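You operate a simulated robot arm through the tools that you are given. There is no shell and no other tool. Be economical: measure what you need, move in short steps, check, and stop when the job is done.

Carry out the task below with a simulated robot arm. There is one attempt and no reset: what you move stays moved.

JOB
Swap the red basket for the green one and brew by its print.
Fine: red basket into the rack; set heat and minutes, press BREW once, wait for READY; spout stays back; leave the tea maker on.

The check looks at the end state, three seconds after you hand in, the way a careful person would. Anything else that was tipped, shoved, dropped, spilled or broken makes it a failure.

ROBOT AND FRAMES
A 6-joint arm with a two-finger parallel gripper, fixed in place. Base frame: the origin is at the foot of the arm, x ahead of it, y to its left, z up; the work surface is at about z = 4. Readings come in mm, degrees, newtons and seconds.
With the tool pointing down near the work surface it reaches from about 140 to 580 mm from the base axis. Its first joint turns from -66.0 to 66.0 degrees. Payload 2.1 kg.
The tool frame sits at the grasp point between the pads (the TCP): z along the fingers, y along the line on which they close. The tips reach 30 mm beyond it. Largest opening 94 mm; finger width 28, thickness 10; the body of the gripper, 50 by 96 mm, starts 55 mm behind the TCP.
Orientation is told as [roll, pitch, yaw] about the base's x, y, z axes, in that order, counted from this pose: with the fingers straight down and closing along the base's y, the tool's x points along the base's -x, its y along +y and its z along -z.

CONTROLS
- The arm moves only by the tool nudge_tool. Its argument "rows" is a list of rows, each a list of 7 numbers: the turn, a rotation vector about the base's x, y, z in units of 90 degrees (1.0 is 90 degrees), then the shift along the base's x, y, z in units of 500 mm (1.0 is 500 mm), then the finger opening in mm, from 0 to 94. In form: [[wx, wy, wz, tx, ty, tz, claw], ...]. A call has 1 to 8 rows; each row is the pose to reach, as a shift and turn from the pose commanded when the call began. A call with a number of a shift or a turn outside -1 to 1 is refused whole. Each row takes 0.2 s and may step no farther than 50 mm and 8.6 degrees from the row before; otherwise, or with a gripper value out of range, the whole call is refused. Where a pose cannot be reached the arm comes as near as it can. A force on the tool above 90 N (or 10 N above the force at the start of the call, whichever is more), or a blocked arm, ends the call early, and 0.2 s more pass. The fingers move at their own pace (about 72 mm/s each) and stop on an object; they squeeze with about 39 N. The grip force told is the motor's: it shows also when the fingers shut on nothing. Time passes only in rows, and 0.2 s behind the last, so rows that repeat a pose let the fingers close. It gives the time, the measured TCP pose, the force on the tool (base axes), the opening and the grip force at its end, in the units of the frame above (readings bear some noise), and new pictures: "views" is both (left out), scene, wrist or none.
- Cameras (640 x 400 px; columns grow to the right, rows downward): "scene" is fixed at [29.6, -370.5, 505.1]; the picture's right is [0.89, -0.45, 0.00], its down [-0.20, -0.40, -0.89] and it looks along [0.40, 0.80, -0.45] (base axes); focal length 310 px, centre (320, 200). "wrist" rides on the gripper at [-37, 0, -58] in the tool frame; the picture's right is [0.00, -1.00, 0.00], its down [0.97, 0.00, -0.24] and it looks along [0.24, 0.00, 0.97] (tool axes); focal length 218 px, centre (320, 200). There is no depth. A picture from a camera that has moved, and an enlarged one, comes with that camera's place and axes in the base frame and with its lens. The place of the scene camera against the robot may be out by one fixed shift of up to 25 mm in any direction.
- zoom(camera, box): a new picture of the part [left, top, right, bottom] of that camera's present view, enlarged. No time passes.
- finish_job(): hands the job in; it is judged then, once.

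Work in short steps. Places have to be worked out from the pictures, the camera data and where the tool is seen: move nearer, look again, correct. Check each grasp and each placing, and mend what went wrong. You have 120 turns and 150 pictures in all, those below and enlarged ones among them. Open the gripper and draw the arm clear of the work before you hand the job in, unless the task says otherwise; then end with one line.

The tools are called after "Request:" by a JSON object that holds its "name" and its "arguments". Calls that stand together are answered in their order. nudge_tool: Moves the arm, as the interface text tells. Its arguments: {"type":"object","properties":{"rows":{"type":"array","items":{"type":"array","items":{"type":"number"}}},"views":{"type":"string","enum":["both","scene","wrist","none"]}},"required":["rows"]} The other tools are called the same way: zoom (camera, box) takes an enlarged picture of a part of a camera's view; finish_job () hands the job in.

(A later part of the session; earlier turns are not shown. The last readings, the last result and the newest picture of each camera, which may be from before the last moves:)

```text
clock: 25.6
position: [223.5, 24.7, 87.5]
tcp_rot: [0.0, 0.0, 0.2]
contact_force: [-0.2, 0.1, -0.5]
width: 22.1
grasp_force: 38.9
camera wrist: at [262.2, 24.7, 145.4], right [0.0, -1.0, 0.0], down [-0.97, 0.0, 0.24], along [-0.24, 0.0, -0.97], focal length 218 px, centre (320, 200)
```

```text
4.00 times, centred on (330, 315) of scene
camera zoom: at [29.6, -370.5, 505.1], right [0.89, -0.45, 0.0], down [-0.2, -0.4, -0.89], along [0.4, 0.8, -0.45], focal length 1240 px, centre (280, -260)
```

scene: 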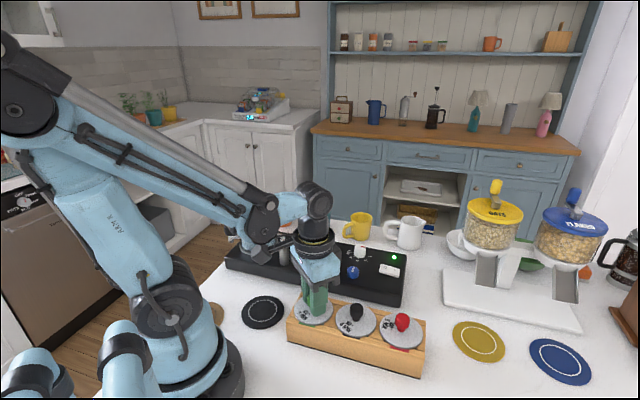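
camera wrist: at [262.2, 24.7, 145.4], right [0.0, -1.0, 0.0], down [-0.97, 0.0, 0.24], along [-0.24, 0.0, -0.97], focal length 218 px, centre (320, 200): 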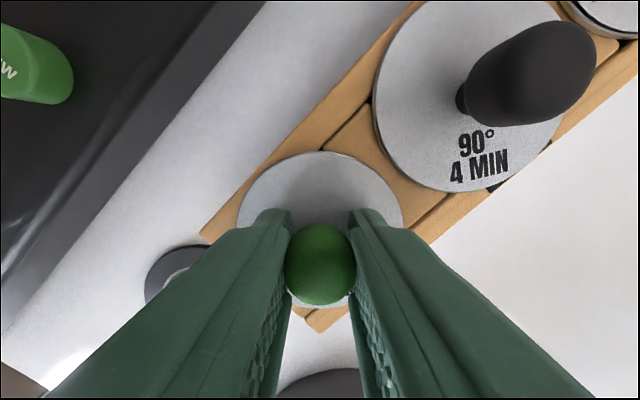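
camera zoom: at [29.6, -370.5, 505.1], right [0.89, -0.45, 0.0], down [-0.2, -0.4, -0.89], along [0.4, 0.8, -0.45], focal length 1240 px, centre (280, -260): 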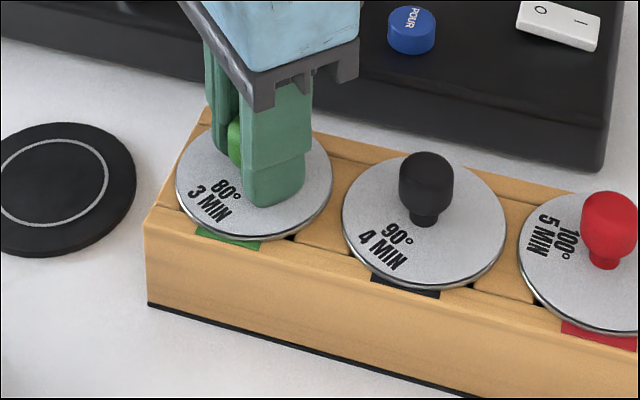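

Same grip as the red one (22.1 mm). Gentle lift first.

Request:
{"name": "nudge_tool", "arguments": {"rows": [[0, 0, 0, 0, 0, 0.006, 5], [0, 0, 0, 0, 0, 0.014, 5], [0, 0, 0, 0, 0, 0.026, 5], [0, 0, 0, 0, 0, 0.045, 5], [0, 0, 0, 0, 0, 0.07, 5], [0, 0, 0, 0, 0, 0.1, 5], [0, 0, 0, 0, 0, 0.13, 5], [0, 0, 0, 0, 0, 0.16, 5]], "views": "scene"}}

```text
clock: 27.4
position: [224.0, 26.3, 169.7]
tcp_rot: [0.0, -0.1, 0.1]
contact_force: [-0.2, 0.6, -0.3]
width: 22.0
grasp_force: 39.0
```

scene: 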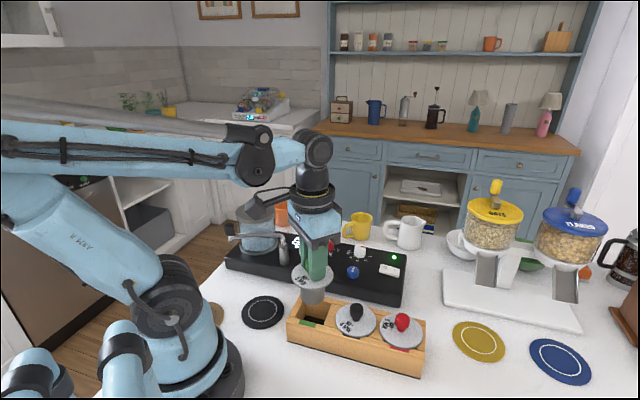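

Green is held. I raise it to 290 and carry it over to the jar at (201, 295).

Request:
{"name": "nudge_tool", "arguments": {"rows": [[0, 0, 0, 0, 0, 0.08, 5], [0, 0, 0, 0, 0, 0.16, 5], [0, 0, 0, 0, 0.01, 0.235, 5], [0, 0, 0, -0.005, 0.08, 0.24, 5], [0, 0, 0, -0.012, 0.16, 0.24, 5], [0, 0, 0, -0.02, 0.24, 0.24, 5], [0, 0, 0, -0.028, 0.31, 0.24, 5], [0, 0, 0, -0.036, 0.38, 0.24, 5]], "views": "none"}}

Request:
{"name": "nudge_tool", "arguments": {"rows": [[0, 0, 0, -0.004, 0.07, 0, 5], [0, 0, 0, -0.01, 0.13, 0, 5], [0, 0, 0, -0.01, 0.158, 0, 5], [0, 0, 0, -0.01, 0.158, 0, 5]], "views": "both"}}

```text
clock: 29.2
position: [206.1, 216.7, 289.0]
tcp_rot: [0.0, 0.0, 0.2]
contact_force: [-0.2, 0.2, -0.9]
width: 21.8
grasp_force: 39.1
```

```text
clock: 30.2
position: [201.2, 295.5, 289.4]
tcp_rot: [0.0, 0.0, 0.2]
contact_force: [-0.8, -0.2, -1.0]
width: 21.9
grasp_force: 38.9
camera wrist: at [238.6, 295.8, 346.6], right [0.0, -1.0, 0.0], down [-0.97, 0.0, 0.24], along [-0.24, 0.0, -0.97], focal length 218 px, centre (320, 200)
```

scene: 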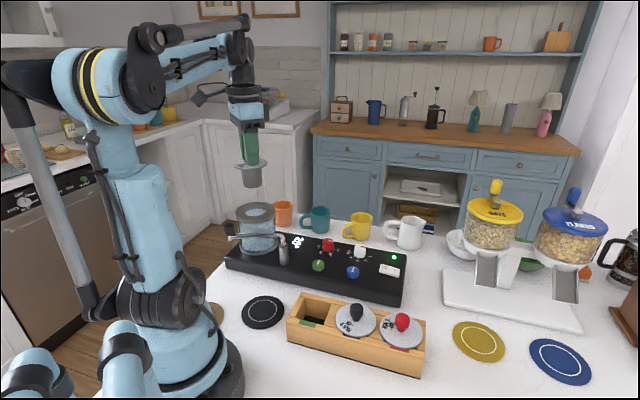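
wrist: 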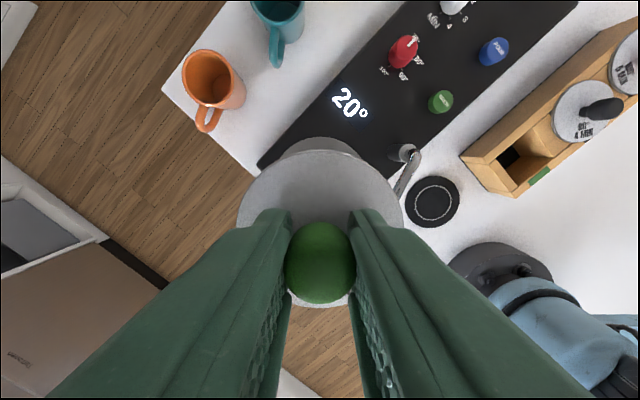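

Over the jar at the same spot the red one came from. I lower to just over the rim and check.

Request:
{"name": "nudge_tool", "arguments": {"rows": [[0, 0, 0, 0, 0, -0.04, 5], [0, 0, 0, 0, 0, -0.08, 5], [0, 0, 0, 0, 0, -0.115, 5], [0, 0, 0, 0, 0, -0.125, 5]], "views": "none"}}

Request:
{"name": "zoom", "arguments": {"camera": "scene", "box": [220, 130, 300, 250]}}

```text
clock: 31.2
position: [202.8, 294.3, 224.0]
tcp_rot: [0.0, 0.0, 0.1]
contact_force: [-0.4, 0.4, 0.0]
width: 22.2
grasp_force: 39.2
```

```text
3.33 times, centred on (260, 190) of scene
camera zoom: at [29.6, -370.5, 505.1], right [0.89, -0.45, 0.0], down [-0.2, -0.4, -0.89], along [0.4, 0.8, -0.45], focal length 1033 px, centre (520, 233)
```

zoom: 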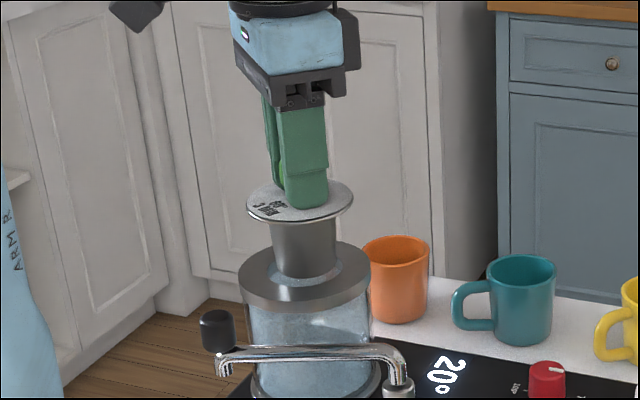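

Well aligned. I lower on in steps.

Request:
{"name": "nudge_tool", "arguments": {"rows": [[0, 0, 0, 0, 0, -0.015, 5], [0, 0, 0, 0, 0, -0.03, 5], [0, 0, 0, 0, 0, -0.045, 5], [0, 0, 0, 0, 0, -0.06, 5], [0, 0, 0, 0, 0, -0.075, 5], [0, 0, 0, 0, 0, -0.088, 5]], "views": "none"}}

Request:
{"name": "zoom", "arguments": {"camera": "scene", "box": [220, 130, 300, 250]}}

```text
clock: 32.6
position: [201.5, 296.0, 182.8]
tcp_rot: [-0.1, 0.0, 0.1]
contact_force: [-0.2, 0.2, -0.7]
width: 22.1
grasp_force: 38.7
```

```text
3.33 times, centred on (260, 190) of scene
camera zoom: at [29.6, -370.5, 505.1], right [0.89, -0.45, 0.0], down [-0.2, -0.4, -0.89], along [0.4, 0.8, -0.45], focal length 1033 px, centre (520, 233)
```

zoom: 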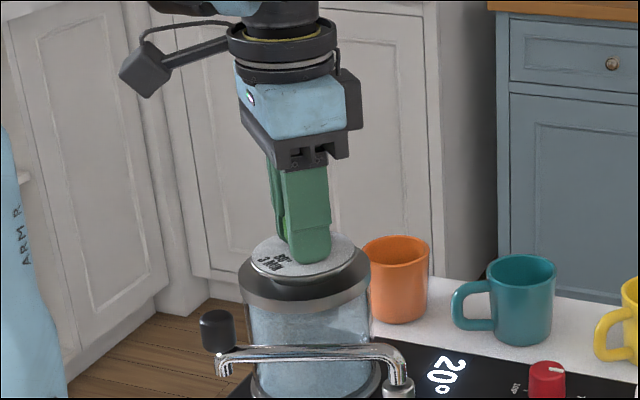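

No contact yet, about 10 mm to go; I lower by small steps to touch.

Request:
{"name": "nudge_tool", "arguments": {"rows": [[0, 0, 0, 0, 0, -0.005, 5], [0, 0, 0, 0, 0, -0.01, 5], [0, 0, 0, 0, 0, -0.014, 5], [0, 0, 0, 0, 0, -0.018, 5]], "views": "none"}}

Request:
{"name": "zoom", "arguments": {"camera": "scene", "box": [220, 130, 300, 250]}}

```text
clock: 33.6
position: [200.2, 295.6, 174.1]
tcp_rot: [-0.1, 0.0, 0.1]
contact_force: [-0.5, -0.6, -0.3]
width: 21.8
grasp_force: 39.3
```

```text
3.33 times, centred on (260, 190) of scene
camera zoom: at [29.6, -370.5, 505.1], right [0.89, -0.45, 0.0], down [-0.2, -0.4, -0.89], along [0.4, 0.8, -0.45], focal length 1033 px, centre (520, 233)
```

zoom: 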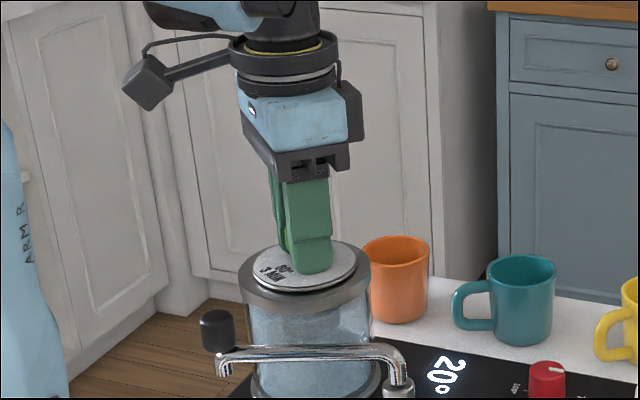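

Almost seated; 1 mm steps until contact.

Request:
{"name": "nudge_tool", "arguments": {"rows": [[0, 0, 0, 0, 0, -0.002, 5], [0, 0, 0, 0, 0, -0.004, 5], [0, 0, 0, 0, 0, -0.004, 5]], "views": "none"}}

```text
clock: 34.5
position: [200.3, 295.3, 171.3]
tcp_rot: [0.0, 0.0, 0.0]
contact_force: [-5.3, -2.9, 38.6]
width: 22.1
grasp_force: 38.2
```

Contact (39 N): it is seated. I relax 1.5 mm, open and withdraw upward.

Request:
{"name": "nudge_tool", "arguments": {"rows": [[0, 0, 0, 0, 0, 0.003, 22], [0, 0, 0, 0, 0, 0.003, 40], [0, 0, 0, 0, 0, 0.003, 50], [0, 0, 0, 0, 0, 0.05, 50], [0, 0, 0, 0, 0, 0.13, 50], [0, 0, 0, 0, 0, 0.21, 50]], "views": "both"}}

Request:
{"name": "zoom", "arguments": {"camera": "scene", "box": [220, 180, 300, 270]}}

```text
clock: 35.9
position: [201.9, 293.7, 278.2]
tcp_rot: [0.0, 0.0, 0.2]
contact_force: [-0.1, 0.6, -0.7]
width: 50.0
grasp_force: 0.0
camera wrist: at [239.2, 293.0, 335.1], right [0.0, -1.0, 0.0], down [-0.97, 0.0, 0.24], along [-0.24, 0.0, -0.97], focal length 218 px, centre (320, 200)
```

scene: 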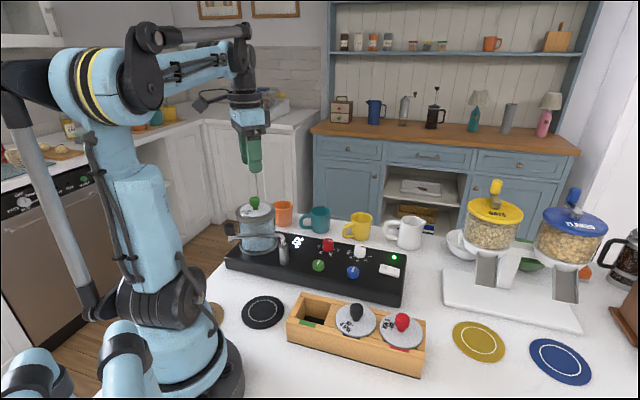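
wrist: 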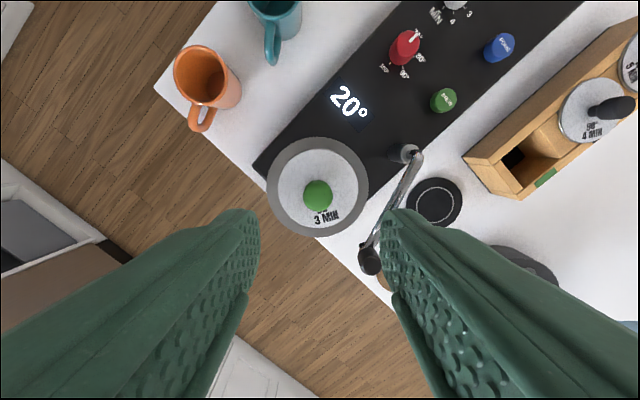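

```text
4.44 times, centred on (260, 225) of scene
camera zoom: at [29.6, -370.5, 505.1], right [0.89, -0.45, 0.0], down [-0.2, -0.4, -0.89], along [0.4, 0.8, -0.45], focal length 1377 px, centre (587, 89)
```

zoom: 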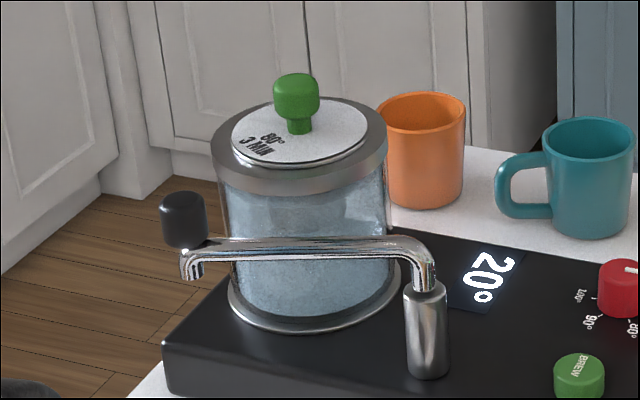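

The green basket is seated and flush. Next, the heat dial, judged near (351, 192): I move above it for a close look.

Request:
{"name": "nudge_tool", "arguments": {"rows": [[0, 0, 0, 0.07, -0.05, 0, 50], [0, 0, 0, 0.14, -0.1, 0, 50], [0, 0, 0, 0.21, -0.15, 0, 50], [0, 0, 0, 0.27, -0.19, -0.03, 50], [0, 0, 0, 0.296, -0.206, -0.1, 50], [0, 0, 0, 0.296, -0.206, -0.16, 50]], "views": "both"}}

Request:
{"name": "zoom", "arguments": {"camera": "wrist", "box": [240, 90, 420, 230]}}

```text
clock: 37.2
position: [347.1, 190.0, 196.9]
tcp_rot: [0.0, 0.0, 0.0]
contact_force: [1.0, -0.6, -0.2]
width: 49.8
grasp_force: 0.1
camera wrist: at [385.1, 190.1, 253.7], right [0.0, -1.0, 0.0], down [-0.97, 0.0, 0.24], along [-0.24, 0.0, -0.97], focal length 218 px, centre (320, 200)
```

scene: 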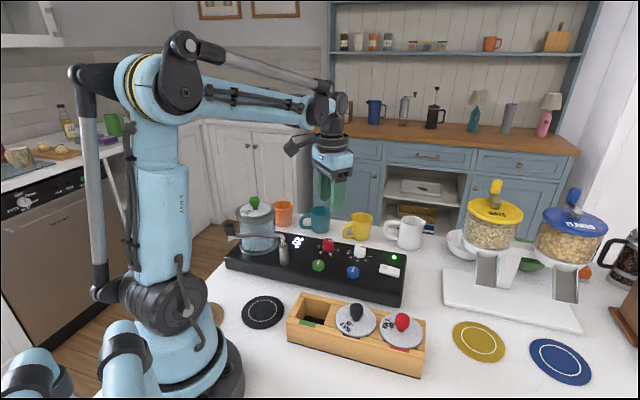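
wrist: 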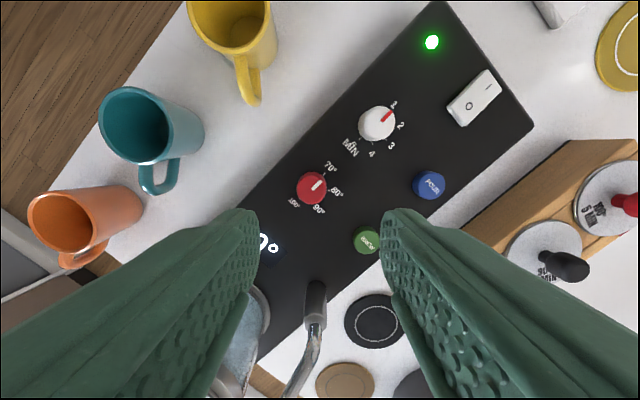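

```text
2.86 times, centred on (330, 160) of wrist
camera zoom: at [385.1, 190.1, 253.7], right [0.0, -1.0, 0.0], down [-0.97, 0.0, 0.24], along [-0.24, 0.0, -0.97], focal length 624 px, centre (291, 314)
```

zoom: 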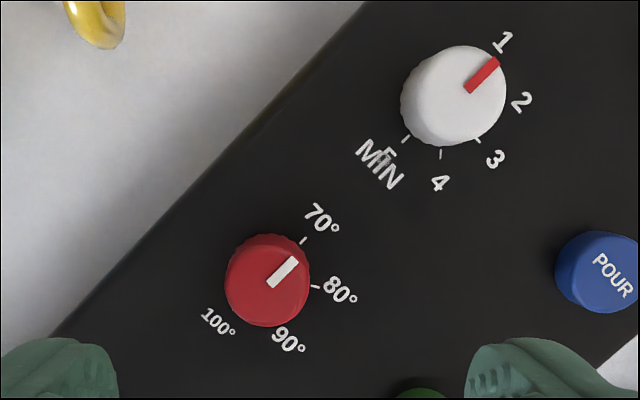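

The dial is about 25 mm wide, its top at (351, 196, 70). Labels are about 60° apart (70→80 clockwise), minutes about 48° apart. I turn the wrist +30°, centre over the dial and lower partway.

Request:
{"name": "nudge_tool", "arguments": {"rows": [[0, 0, 0.083, 0.004, 0.006, -0.02, 50], [0, 0, 0.166, 0.008, 0.012, -0.06, 50], [0, 0, 0.25, 0.008, 0.012, -0.1, 50], [0, 0, 0.333, 0.008, 0.012, -0.13, 50]], "views": "both"}}

Request:
{"name": "zoom", "arguments": {"camera": "scene", "box": [270, 200, 400, 300]}}

```text
clock: 38.2
position: [349.7, 196.9, 131.5]
tcp_rot: [0.0, 0.0, 30.2]
contact_force: [-0.4, 0.1, -0.1]
width: 49.8
grasp_force: 0.1
camera wrist: at [383.0, 214.9, 189.4], right [0.5, -0.86, 0.0], down [-0.84, -0.49, 0.24], along [-0.21, -0.12, -0.97], focal length 218 px, centre (320, 200)
```

scene: 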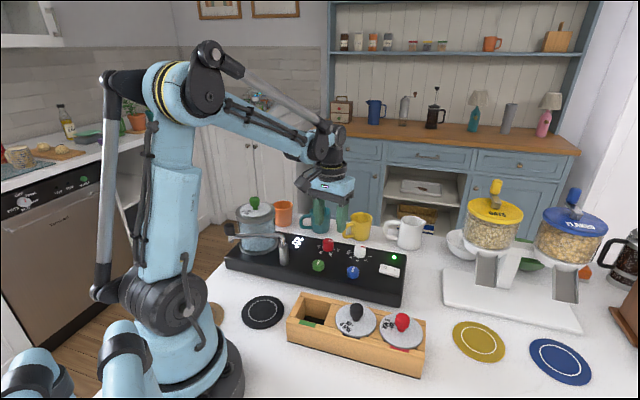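
wrist: 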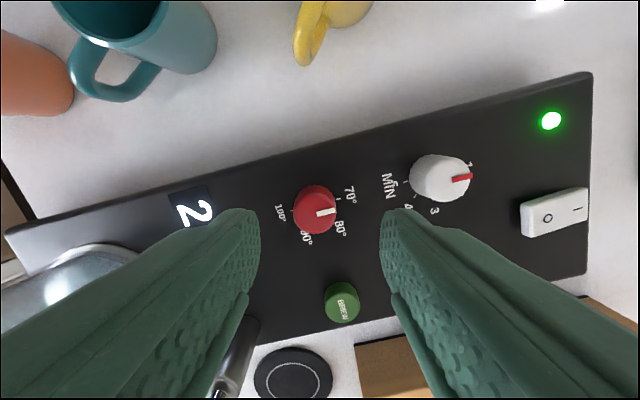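

```text
4.00 times, centred on (335, 250) of scene
camera zoom: at [29.6, -370.5, 505.1], right [0.89, -0.45, 0.0], down [-0.2, -0.4, -0.89], along [0.4, 0.8, -0.45], focal length 1240 px, centre (260, 0)
```

zoom: 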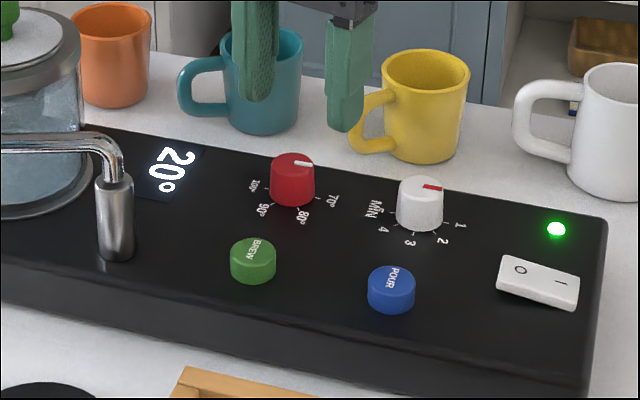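

Comparing the two views, the dial top is lower than thought: about (348, 198, 54). I go down to TCP 95 for another check.

Request:
{"name": "nudge_tool", "arguments": {"rows": [[0, 0, 0, -0.002, 0.003, -0.04, 50], [0, 0, 0, -0.002, 0.003, -0.073, 50]], "views": "both"}}

Request:
{"name": "zoom", "arguments": {"camera": "scene", "box": [270, 200, 400, 300]}}

```text
clock: 38.9
position: [350.5, 199.6, 95.8]
tcp_rot: [0.0, 0.0, 30.0]
contact_force: [0.0, -0.2, -1.2]
width: 50.0
grasp_force: 0.0
camera wrist: at [383.3, 217.9, 152.5], right [0.5, -0.86, 0.0], down [-0.84, -0.49, 0.24], along [-0.21, -0.12, -0.97], focal length 218 px, centre (320, 200)
```

scene: 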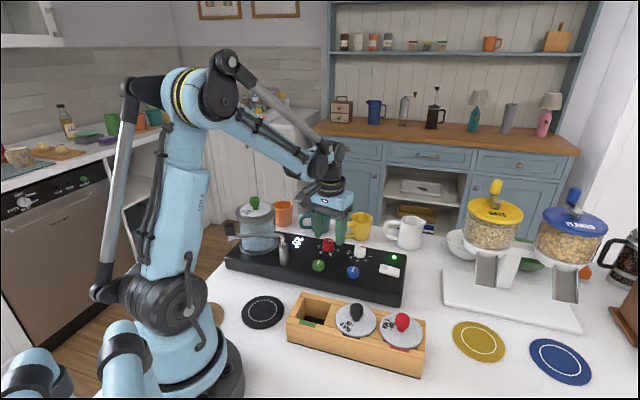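
wrist: 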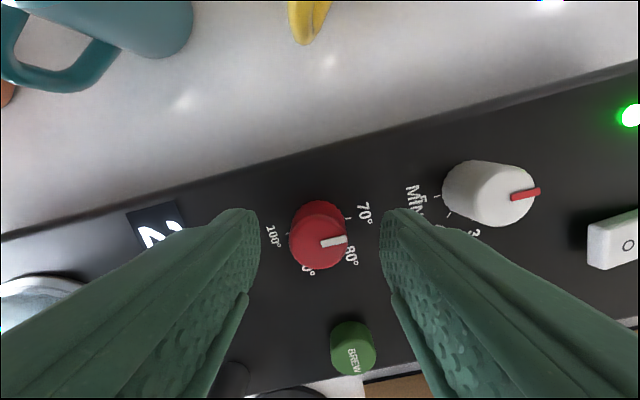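

```text
4.00 times, centred on (335, 250) of scene
camera zoom: at [29.6, -370.5, 505.1], right [0.89, -0.45, 0.0], down [-0.2, -0.4, -0.89], along [0.4, 0.8, -0.45], focal length 1240 px, centre (260, 0)
```

zoom: 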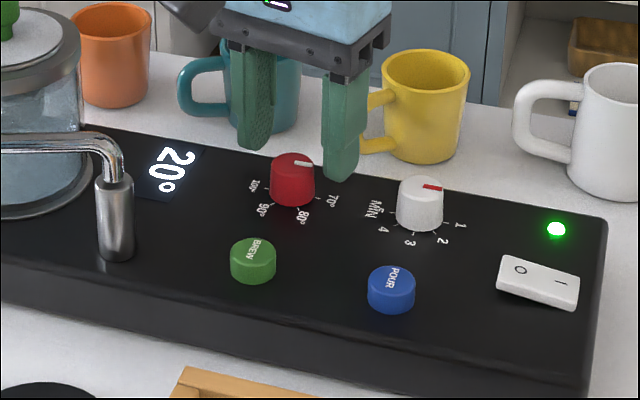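

Using the stripe's inner end as dial centre, all views agree on (350, 198, 72), deck about z=50. I shift (-1.5, -1), lower 10 mm and close.

Request:
{"name": "nudge_tool", "arguments": {"rows": [[0, 0, 0, -0.003, -0.002, -0.01, 50], [0, 0, 0, -0.003, -0.002, -0.021, 50], [0, 0, 0, -0.003, -0.002, -0.021, 30], [0, 0, 0, -0.003, -0.002, -0.021, 15], [0, 0, 0, -0.003, -0.002, -0.021, 10], [0, 0, 0, -0.003, -0.002, -0.021, 10]], "views": "both"}}

Request:
{"name": "zoom", "arguments": {"camera": "wrist", "box": [240, 170, 420, 300]}}

```text
clock: 40.2
position: [349.0, 200.1, 85.3]
tcp_rot: [0.2, 0.0, 30.2]
contact_force: [-7.0, 17.2, -9.3]
width: 25.6
grasp_force: 45.2
camera wrist: at [381.3, 217.2, 142.4], right [0.5, -0.86, 0.0], down [-0.84, -0.49, 0.24], along [-0.21, -0.12, -0.97], focal length 218 px, centre (320, 200)
```

scene: 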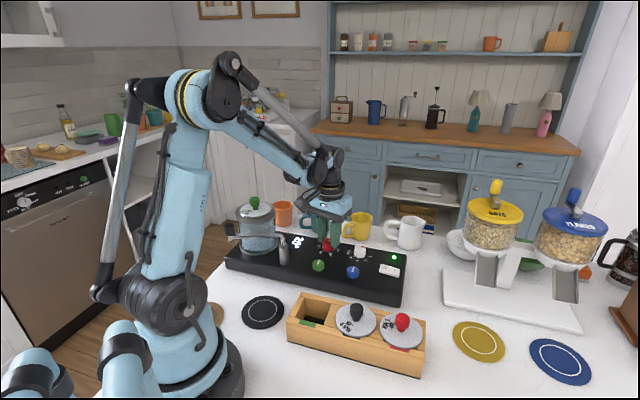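
wrist: 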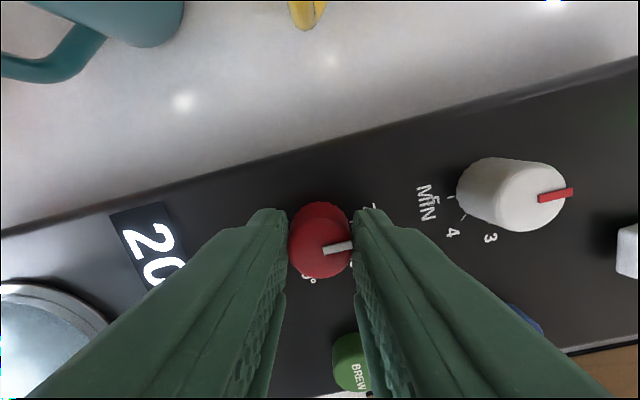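

```text
3.08 times, centred on (330, 235) of wrist
camera zoom: at [381.3, 217.2, 142.4], right [0.5, -0.86, 0.0], down [-0.84, -0.49, 0.24], along [-0.21, -0.12, -0.97], focal length 672 px, centre (289, 92)
```

zoom: 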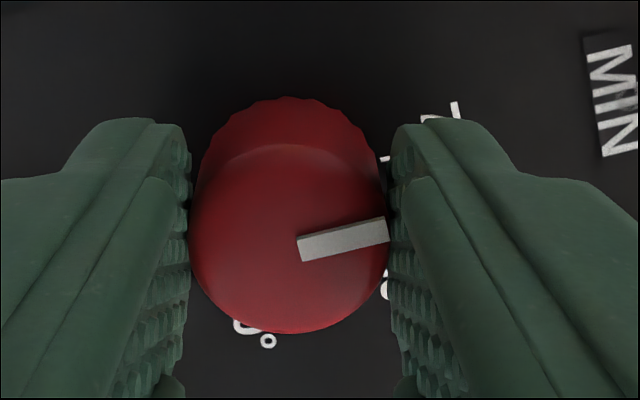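

The dial is gripped (25.6 mm). I twist 60° clockwise in even steps, easing slightly along the closing line.

Request:
{"name": "nudge_tool", "arguments": {"rows": [[0, 0, -0.0833, -0.001, 0.002, 0, 10], [0, 0, -0.1667, -0.001, 0.002, 0, 10], [0, 0, -0.25, -0.001, 0.002, 0, 10], [0, 0, -0.3333, -0.001, 0.002, 0, 10], [0, 0, -0.4167, -0.001, 0.002, 0, 10], [0, 0, -0.5, -0.001, 0.002, 0, 10], [0, 0, -0.5833, -0.001, 0.002, 0, 10], [0, 0, -0.6667, -0.001, 0.002, 0, 10]], "views": "wrist"}}

Request:
{"name": "zoom", "arguments": {"camera": "wrist", "box": [240, 170, 420, 300]}}

```text
clock: 42.0
position: [348.2, 196.4, 84.4]
tcp_rot: [-0.5, 0.1, -30.2]
contact_force: [-12.8, -23.5, 21.2]
width: 25.8
grasp_force: 45.0
camera wrist: at [381.7, 178.5, 142.3], right [-0.5, -0.86, 0.01], down [-0.84, 0.49, 0.24], along [-0.21, 0.11, -0.97], focal length 218 px, centre (320, 200)
```

wrist: 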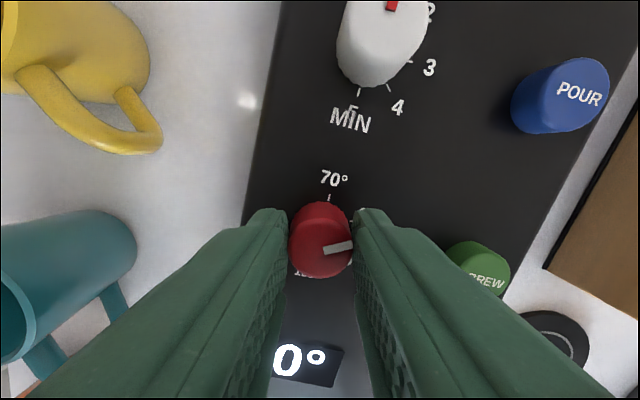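

```text
3.08 times, centred on (330, 235) of wrist
camera zoom: at [381.7, 178.5, 142.3], right [-0.5, -0.86, 0.01], down [-0.84, 0.49, 0.24], along [-0.21, 0.11, -0.97], focal length 672 px, centre (289, 92)
```

zoom: 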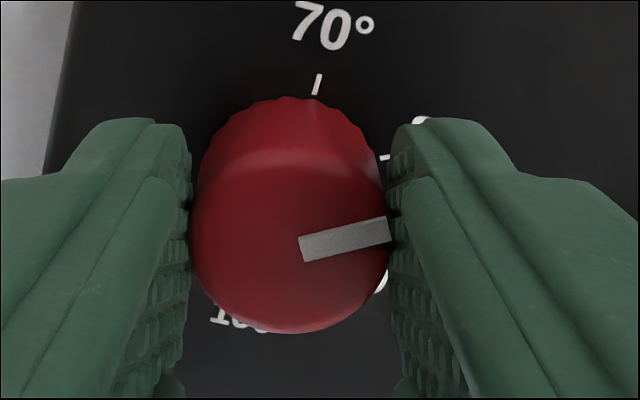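

The stripe now points at the 80 tick. I release, rise and inspect it.

Request:
{"name": "nudge_tool", "arguments": {"rows": [[0, 0, 0, 0, 0.002, 0, 30], [0, 0, 0, 0, 0.002, 0, 50], [0, 0, 0, 0, 0.002, 0.05, 50], [0, 0, 0, 0, 0.002, 0.12, 50]], "views": "wrist"}}

Request:
{"name": "zoom", "arguments": {"camera": "wrist", "box": [240, 130, 420, 260]}}

Request:
{"name": "zoom", "arguments": {"camera": "scene", "box": [290, 220, 400, 300]}}

```text
clock: 43.0
position: [346.4, 198.1, 145.0]
tcp_rot: [0.0, 0.1, -29.9]
contact_force: [-0.2, -1.2, -0.2]
width: 50.0
grasp_force: 0.1
camera wrist: at [378.7, 179.9, 201.8], right [-0.5, -0.87, 0.0], down [-0.84, 0.48, 0.24], along [-0.21, 0.12, -0.97], focal length 218 px, centre (320, 200)
```

wrist: 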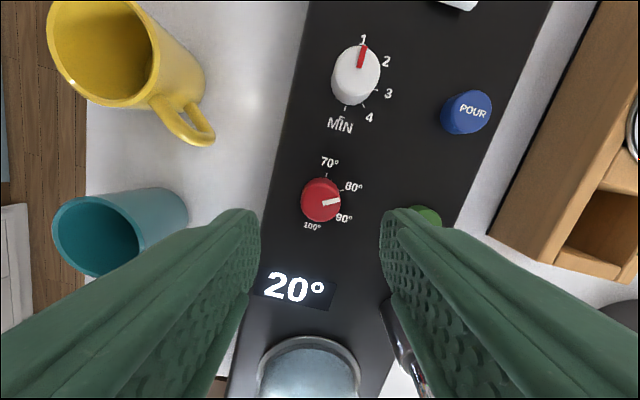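

```text
3.08 times, centred on (330, 195) of wrist
camera zoom: at [378.7, 179.9, 201.8], right [-0.5, -0.87, 0.0], down [-0.84, 0.48, 0.24], along [-0.21, 0.12, -0.97], focal length 672 px, centre (289, 215)
```

zoom: 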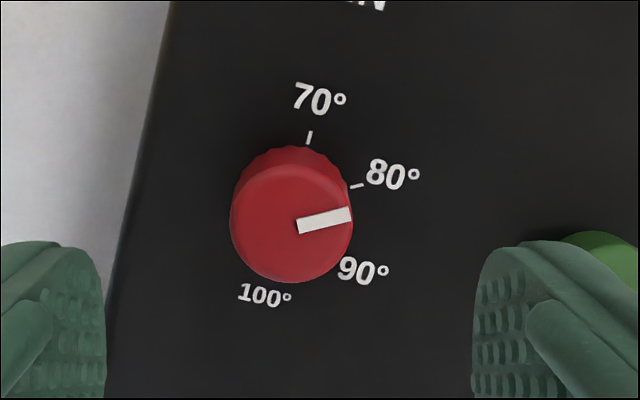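

```text
5.00 times, centred on (345, 260) of scene
camera zoom: at [29.6, -370.5, 505.1], right [0.89, -0.45, 0.0], down [-0.2, -0.4, -0.89], along [0.4, 0.8, -0.45], focal length 1550 px, centre (195, -100)
```

zoom: 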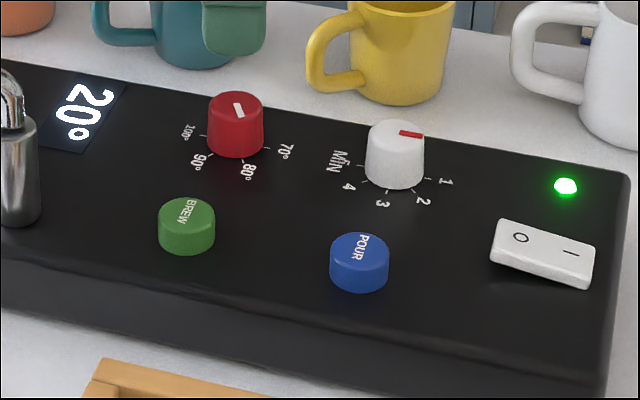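

The heat dial reads 80°. Next the minutes dial near (402, 143.5): I move above it while turning the wrist to about +45°, since 1→3 should be about 90° clockwise.

Request:
{"name": "nudge_tool", "arguments": {"rows": [[0, 0, 0.09, 0.014, -0.014, 0, 50], [0, 0, 0.18, 0.028, -0.027, 0, 50], [0, 0, 0.27, 0.042, -0.041, 0, 50], [0, 0, 0.36, 0.056, -0.055, 0, 50], [0, 0, 0.45, 0.07, -0.068, 0, 50], [0, 0, 0.54, 0.084, -0.082, 0, 50], [0, 0, 0.63, 0.098, -0.096, 0, 50], [0, 0, 0.72, 0.111, -0.109, 0, 50]], "views": "none"}}

Request:
{"name": "nudge_tool", "arguments": {"rows": [[0, 0, 0.08, 0, 0, 0, 50], [0, 0, 0.113, 0, 0, -0.03, 50], [0, 0, 0.113, 0, 0, -0.03, 50]], "views": "wrist"}}

Request:
{"name": "zoom", "arguments": {"camera": "wrist", "box": [240, 150, 420, 280]}}

```text
clock: 44.9
position: [405.6, 144.8, 144.0]
tcp_rot: [0.0, -0.1, 35.0]
contact_force: [0.0, -1.2, 1.0]
width: 50.1
grasp_force: 0.0
```

```text
clock: 45.6
position: [403.3, 144.1, 131.5]
tcp_rot: [0.0, 0.0, 45.2]
contact_force: [-0.1, -0.7, -0.5]
width: 50.1
grasp_force: 0.1
camera wrist: at [430.3, 170.4, 187.8], right [0.71, -0.71, 0.0], down [-0.69, -0.69, 0.24], along [-0.17, -0.17, -0.97], focal length 218 px, centre (320, 200)
```

wrist: 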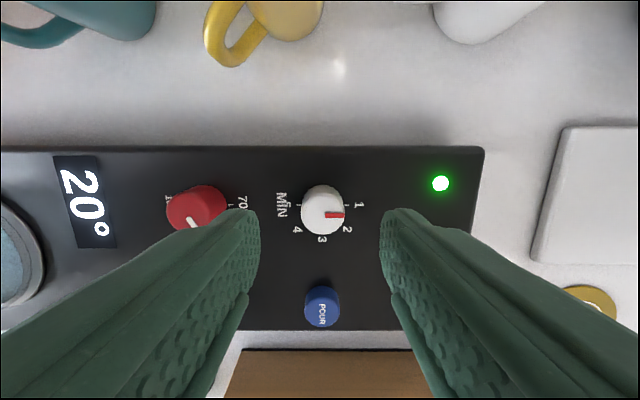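

```text
3.08 times, centred on (330, 215) of wrist
camera zoom: at [430.3, 170.4, 187.8], right [0.71, -0.71, 0.0], down [-0.69, -0.69, 0.24], along [-0.17, -0.17, -0.97], focal length 672 px, centre (289, 154)
```

zoom: 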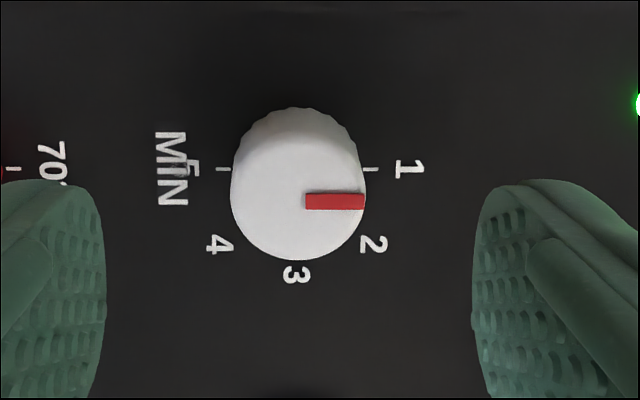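

1 is at 0° and 3 exactly 90° away, as assumed. I correct (+0.6, -1.6), lower to 85 and close.

Request:
{"name": "nudge_tool", "arguments": {"rows": [[0, 0, 0, 0.001, -0.003, -0.04, 50], [0, 0, 0, 0.001, -0.003, -0.075, 50], [0, 0, 0, 0.001, -0.003, -0.092, 50], [0, 0, 0, 0.001, -0.003, -0.092, 30], [0, 0, 0, 0.001, -0.003, -0.092, 15], [0, 0, 0, 0.001, -0.003, -0.092, 10], [0, 0, 0, 0.001, -0.003, -0.092, 10]], "views": "wrist"}}

```text
clock: 47.2
position: [406.4, 143.8, 83.9]
tcp_rot: [0.0, 0.0, 45.1]
contact_force: [1.4, 0.1, -10.1]
width: 26.9
grasp_force: 44.3
camera wrist: at [432.0, 169.7, 141.5], right [0.71, -0.71, 0.0], down [-0.69, -0.69, 0.24], along [-0.17, -0.17, -0.97], focal length 218 px, centre (320, 200)
```

wrist: 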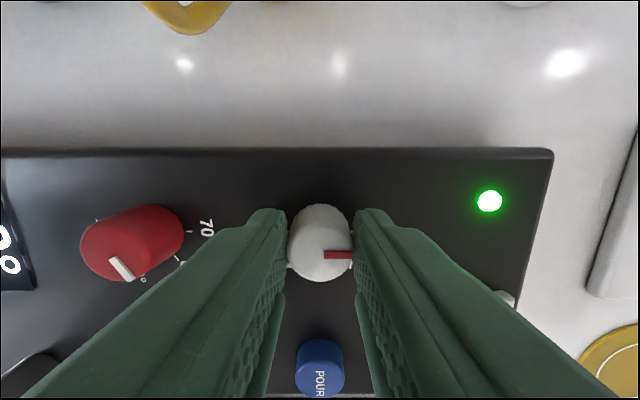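

Well-centred grip. I twist 90° clockwise over two calls.

Request:
{"name": "nudge_tool", "arguments": {"rows": [[0, 0, -0.0833, 0, 0, 0, 10], [0, 0, -0.1667, 0, 0, 0, 10], [0, 0, -0.25, 0, 0, 0, 10], [0, 0, -0.3333, 0, 0, 0, 10], [0, 0, -0.4167, 0, 0, 0, 10], [0, 0, -0.5, 0, 0, 0, 10], [0, 0, -0.5833, 0, 0, 0, 10], [0, 0, -0.6667, 0, 0, 0, 10]], "views": "none"}}

Request:
{"name": "nudge_tool", "arguments": {"rows": [[0, 0, -0.0833, 0, 0, 0, 10], [0, 0, -0.1667, 0, 0, 0, 10], [0, 0, -0.25, 0, 0, 0, 10], [0, 0, -0.335, 0, 0, 0, 10], [0, 0, -0.335, 0, 0, 0, 10]], "views": "wrist"}}

```text
clock: 49.0
position: [406.5, 141.1, 83.2]
tcp_rot: [-0.5, -0.3, -15.3]
contact_force: [14.8, -25.6, -0.2]
width: 26.5
grasp_force: 45.1
```

```text
clock: 50.2
position: [404.7, 140.5, 84.6]
tcp_rot: [-0.4, -0.5, -45.3]
contact_force: [0.8, -34.8, 26.4]
width: 26.5
grasp_force: 44.6
camera wrist: at [431.4, 114.0, 141.8], right [-0.71, -0.7, 0.01], down [-0.68, 0.69, 0.23], along [-0.17, 0.16, -0.97], focal length 218 px, centre (320, 200)
```

wrist: 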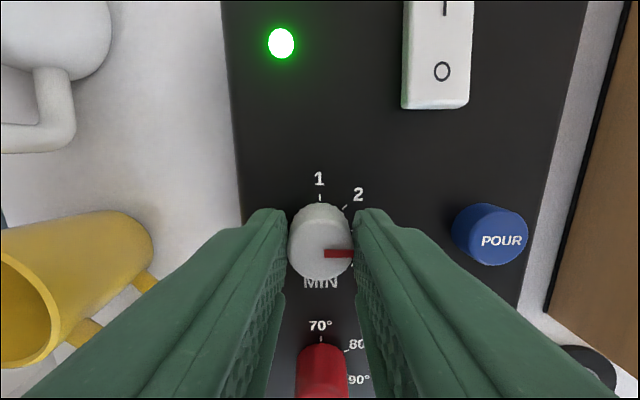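

Turned 90°. I release, rise straight and check the pointer.

Request:
{"name": "nudge_tool", "arguments": {"rows": [[0, 0, 0, 0, -0.002, 0, 30], [0, 0, 0, 0, -0.002, 0, 45], [0, 0, 0, 0, -0.002, 0.05, 45], [0, 0, 0, 0, -0.002, 0.12, 45], [0, 0, 0, 0, -0.002, 0.15, 45]], "views": "both"}}

Request:
{"name": "zoom", "arguments": {"camera": "wrist", "box": [240, 140, 420, 310]}}

Request:
{"name": "zoom", "arguments": {"camera": "scene", "box": [290, 220, 400, 300]}}

```text
clock: 51.5
position: [405.5, 144.0, 161.2]
tcp_rot: [0.1, 0.0, -45.1]
contact_force: [0.7, -0.6, 0.3]
width: 44.9
grasp_force: 0.0
camera wrist: at [431.9, 116.9, 217.7], right [-0.71, -0.71, 0.0], down [-0.69, 0.69, 0.24], along [-0.17, 0.17, -0.97], focal length 218 px, centre (320, 200)
```

scene: 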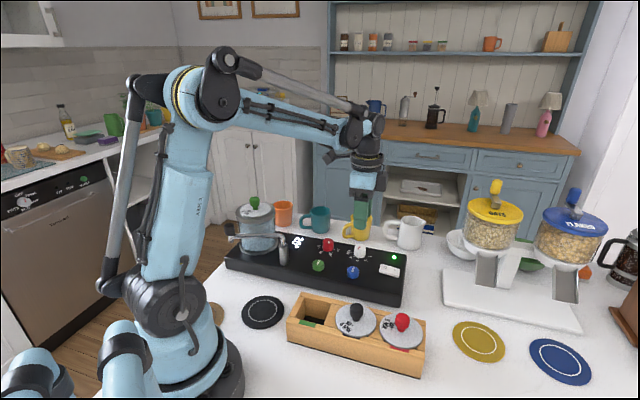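
wrist: 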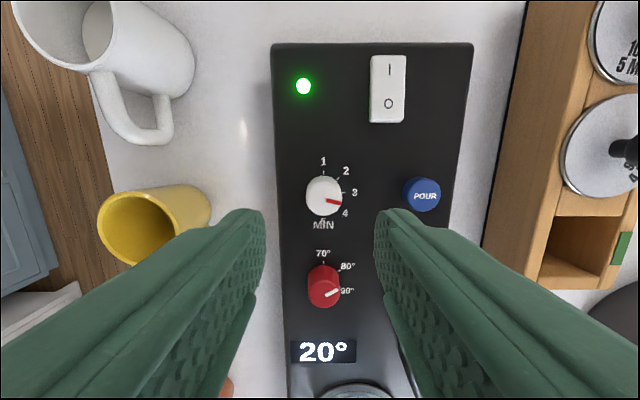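

```text
2.35 times, centred on (330, 225) of wrist
camera zoom: at [431.9, 116.9, 217.7], right [-0.71, -0.71, 0.0], down [-0.69, 0.69, 0.24], along [-0.17, 0.17, -0.97], focal length 514 px, centre (296, 141)
```

zoom: 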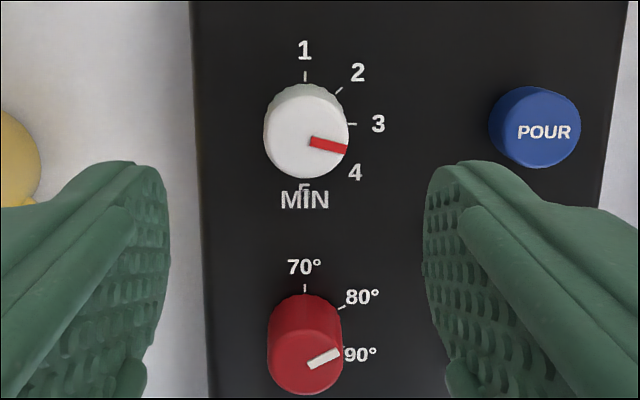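

```text
5.00 times, centred on (345, 260) of scene
camera zoom: at [29.6, -370.5, 505.1], right [0.89, -0.45, 0.0], down [-0.2, -0.4, -0.89], along [0.4, 0.8, -0.45], focal length 1550 px, centre (195, -100)
```

zoom: 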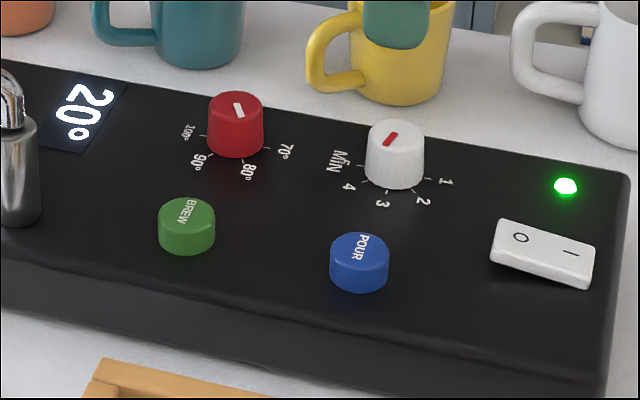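

Heat is on 80. The minutes pointer ended about 13° past 3: my release dragged it because the gripper was 3 mm off-centre. I re-centre by (-2, -2), lower, and regrip.

Request:
{"name": "nudge_tool", "arguments": {"rows": [[0, 0, 0, -0.004, -0.004, -0.06, 50], [0, 0, 0, -0.004, -0.004, -0.12, 50], [0, 0, 0, -0.004, -0.004, -0.152, 50], [0, 0, 0, -0.004, -0.004, -0.152, 50]], "views": "wrist"}}

Request:
{"name": "zoom", "arguments": {"camera": "wrist", "box": [240, 180, 420, 310]}}

```text
clock: 52.5
position: [402.6, 140.2, 79.7]
tcp_rot: [0.0, 0.1, -45.2]
contact_force: [-0.8, -0.1, -0.1]
width: 49.7
grasp_force: 0.0
camera wrist: at [429.0, 114.3, 137.7], right [-0.71, -0.71, 0.0], down [-0.69, 0.69, 0.24], along [-0.17, 0.17, -0.97], focal length 218 px, centre (320, 200)
```

wrist: 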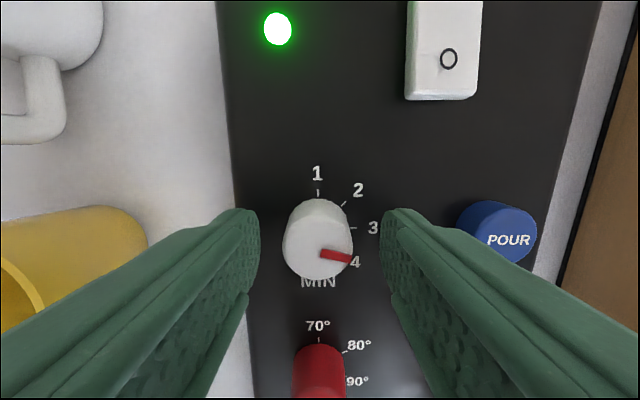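

```text
3.08 times, centred on (330, 245) of wrist
camera zoom: at [429.0, 114.3, 137.7], right [-0.71, -0.71, 0.0], down [-0.69, 0.69, 0.24], along [-0.17, 0.17, -0.97], focal length 672 px, centre (289, 62)
```

zoom: 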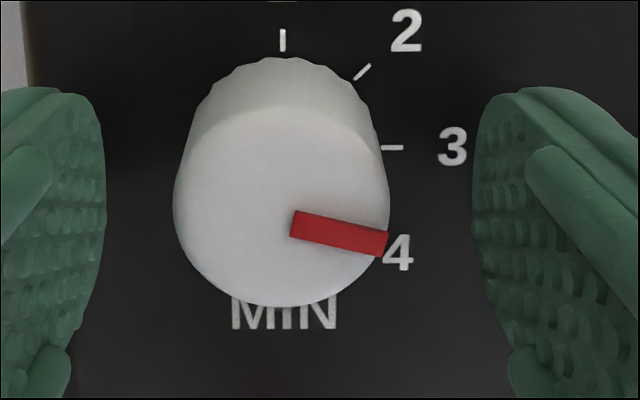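

The knob is within 1 mm of centre and the pointer is about 13° past 3. I raise 3 mm, shift 0.7, close, and twist back 13°.

Request:
{"name": "nudge_tool", "arguments": {"rows": [[0, 0, 0, 0.0014, 0.0014, 0.006, 50], [0, 0, 0, 0.0014, 0.0014, 0.006, 35], [0, 0, 0, 0.0014, 0.0014, 0.006, 20], [0, 0, 0, 0.0014, 0.0014, 0.006, 10], [0, 0, 0, 0.0014, 0.0014, 0.006, 10]], "views": "wrist"}}

Request:
{"name": "zoom", "arguments": {"camera": "wrist", "box": [240, 180, 420, 310]}}

```text
clock: 53.6
position: [402.1, 142.4, 84.5]
tcp_rot: [0.0, -0.1, -45.1]
contact_force: [-2.9, -1.6, -0.2]
width: 25.6
grasp_force: 45.1
camera wrist: at [429.3, 115.4, 141.3], right [-0.71, -0.71, 0.0], down [-0.69, 0.69, 0.24], along [-0.17, 0.17, -0.97], focal length 218 px, centre (320, 200)
```

wrist: 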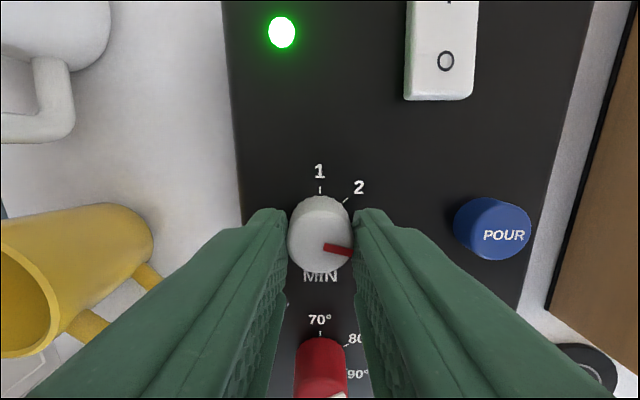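

```text
3.08 times, centred on (330, 245) of wrist
camera zoom: at [429.3, 115.4, 141.3], right [-0.71, -0.71, 0.0], down [-0.69, 0.69, 0.24], along [-0.17, 0.17, -0.97], focal length 672 px, centre (289, 62)
```

zoom: 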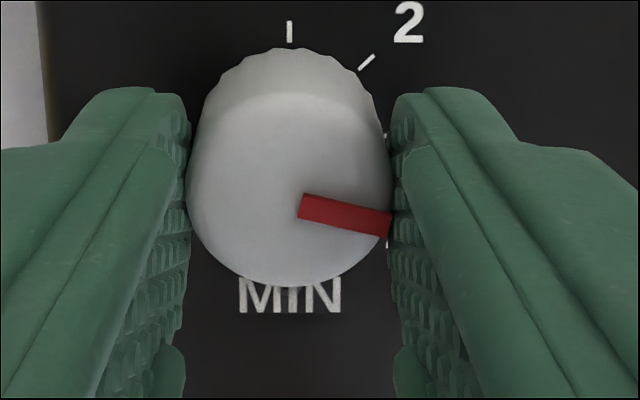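

Centred grip with almost no side force. I twist +13°, release without shifting, and rise.

Request:
{"name": "nudge_tool", "arguments": {"rows": [[0, 0, 0.05, 0, 0, 0, 10], [0, 0, 0.1, 0, 0, 0, 10], [0, 0, 0.145, 0, 0, 0, 10], [0, 0, 0.145, 0, 0, 0, 10]], "views": "none"}}

Request:
{"name": "nudge_tool", "arguments": {"rows": [[0, 0, 0, 0, 0, 0, 30], [0, 0, 0, 0, 0, 0, 50], [0, 0, 0, 0, 0, 0.05, 50], [0, 0, 0, 0, 0, 0.12, 50]], "views": "wrist"}}

Request:
{"name": "zoom", "arguments": {"camera": "wrist", "box": [240, 160, 420, 320]}}

```text
clock: 54.6
position: [403.2, 142.4, 85.7]
tcp_rot: [-0.1, 0.1, -31.9]
contact_force: [-9.3, -3.6, -35.1]
width: 26.0
grasp_force: 44.7
```

```text
clock: 55.6
position: [403.8, 142.3, 145.6]
tcp_rot: [0.1, 0.1, -32.0]
contact_force: [-0.4, 0.3, 0.7]
width: 49.8
grasp_force: 0.0
camera wrist: at [435.4, 122.9, 203.4], right [-0.53, -0.85, 0.0], down [-0.82, 0.52, 0.24], along [-0.2, 0.13, -0.97], focal length 218 px, centre (320, 200)
```

wrist: 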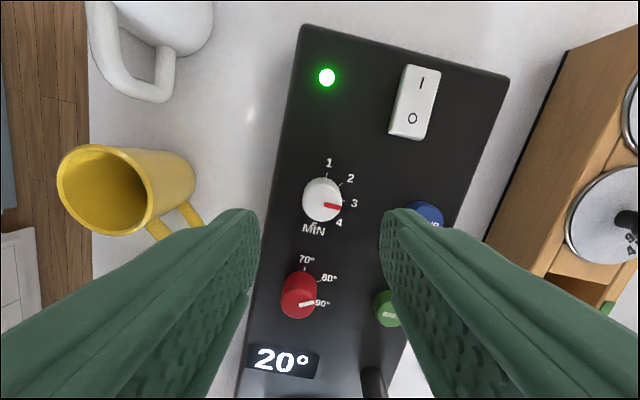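

```text
2.50 times, centred on (330, 240) of wrist
camera zoom: at [435.4, 122.9, 203.4], right [-0.53, -0.85, 0.0], down [-0.82, 0.52, 0.24], along [-0.2, 0.13, -0.97], focal length 546 px, centre (295, 100)
```

zoom: 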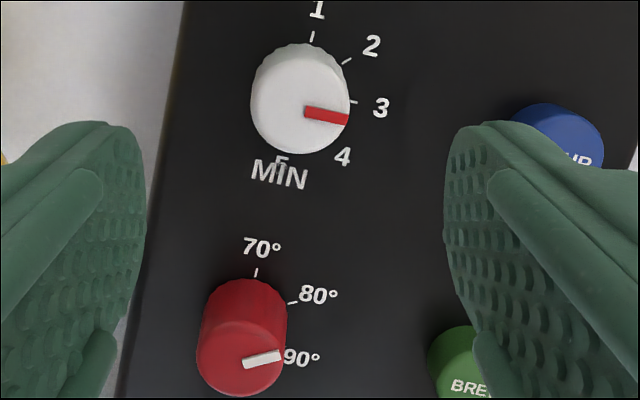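

Both dials are right: heat 80°, minutes 3. Next I move above BREW, judged near (294, 144), with yaw -45° to keep the gripper body clear of the spout post.

Request:
{"name": "nudge_tool", "arguments": {"rows": [[0, 0, -0.05, -0.05, 0, 0.02, 50], [0, 0, -0.1, -0.11, 0.001, 0.03, 50], [0, 0, -0.145, -0.17, 0.002, 0.03, 50], [0, 0, -0.145, -0.219, 0.003, 0.03, 50], [0, 0, -0.145, -0.219, 0.003, 0.03, 50]], "views": "both"}}

Request:
{"name": "zoom", "arguments": {"camera": "wrist", "box": [240, 130, 420, 260]}}

```text
clock: 56.9
position: [294.6, 144.4, 157.9]
tcp_rot: [0.1, 0.0, -45.0]
contact_force: [-0.1, -0.2, -0.4]
width: 50.0
grasp_force: 0.1
camera wrist: at [320.8, 117.8, 216.8], right [-0.71, -0.71, 0.0], down [-0.69, 0.69, 0.24], along [-0.17, 0.17, -0.97], focal length 218 px, centre (320, 200)
```

scene: 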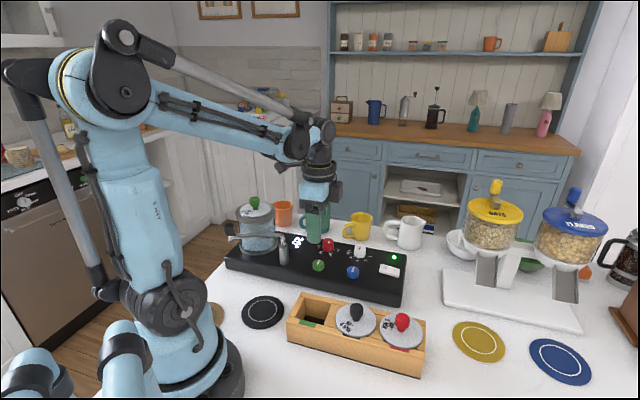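
wrist: 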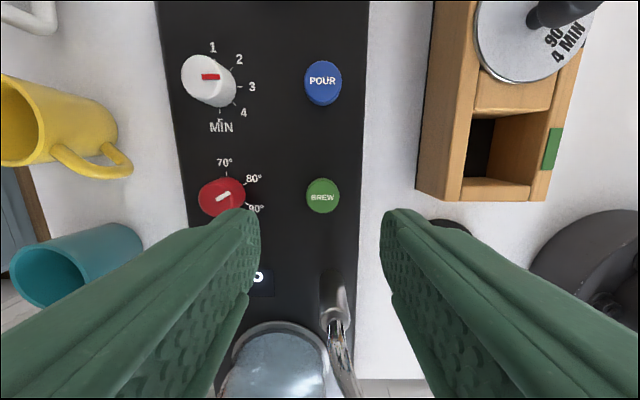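

```text
3.08 times, centred on (330, 195) of wrist
camera zoom: at [320.8, 117.8, 216.8], right [-0.71, -0.71, 0.0], down [-0.69, 0.69, 0.24], along [-0.17, 0.17, -0.97], focal length 672 px, centre (289, 215)
```

zoom: 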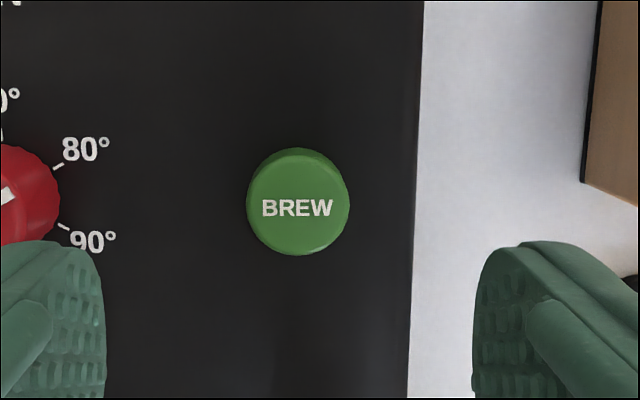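

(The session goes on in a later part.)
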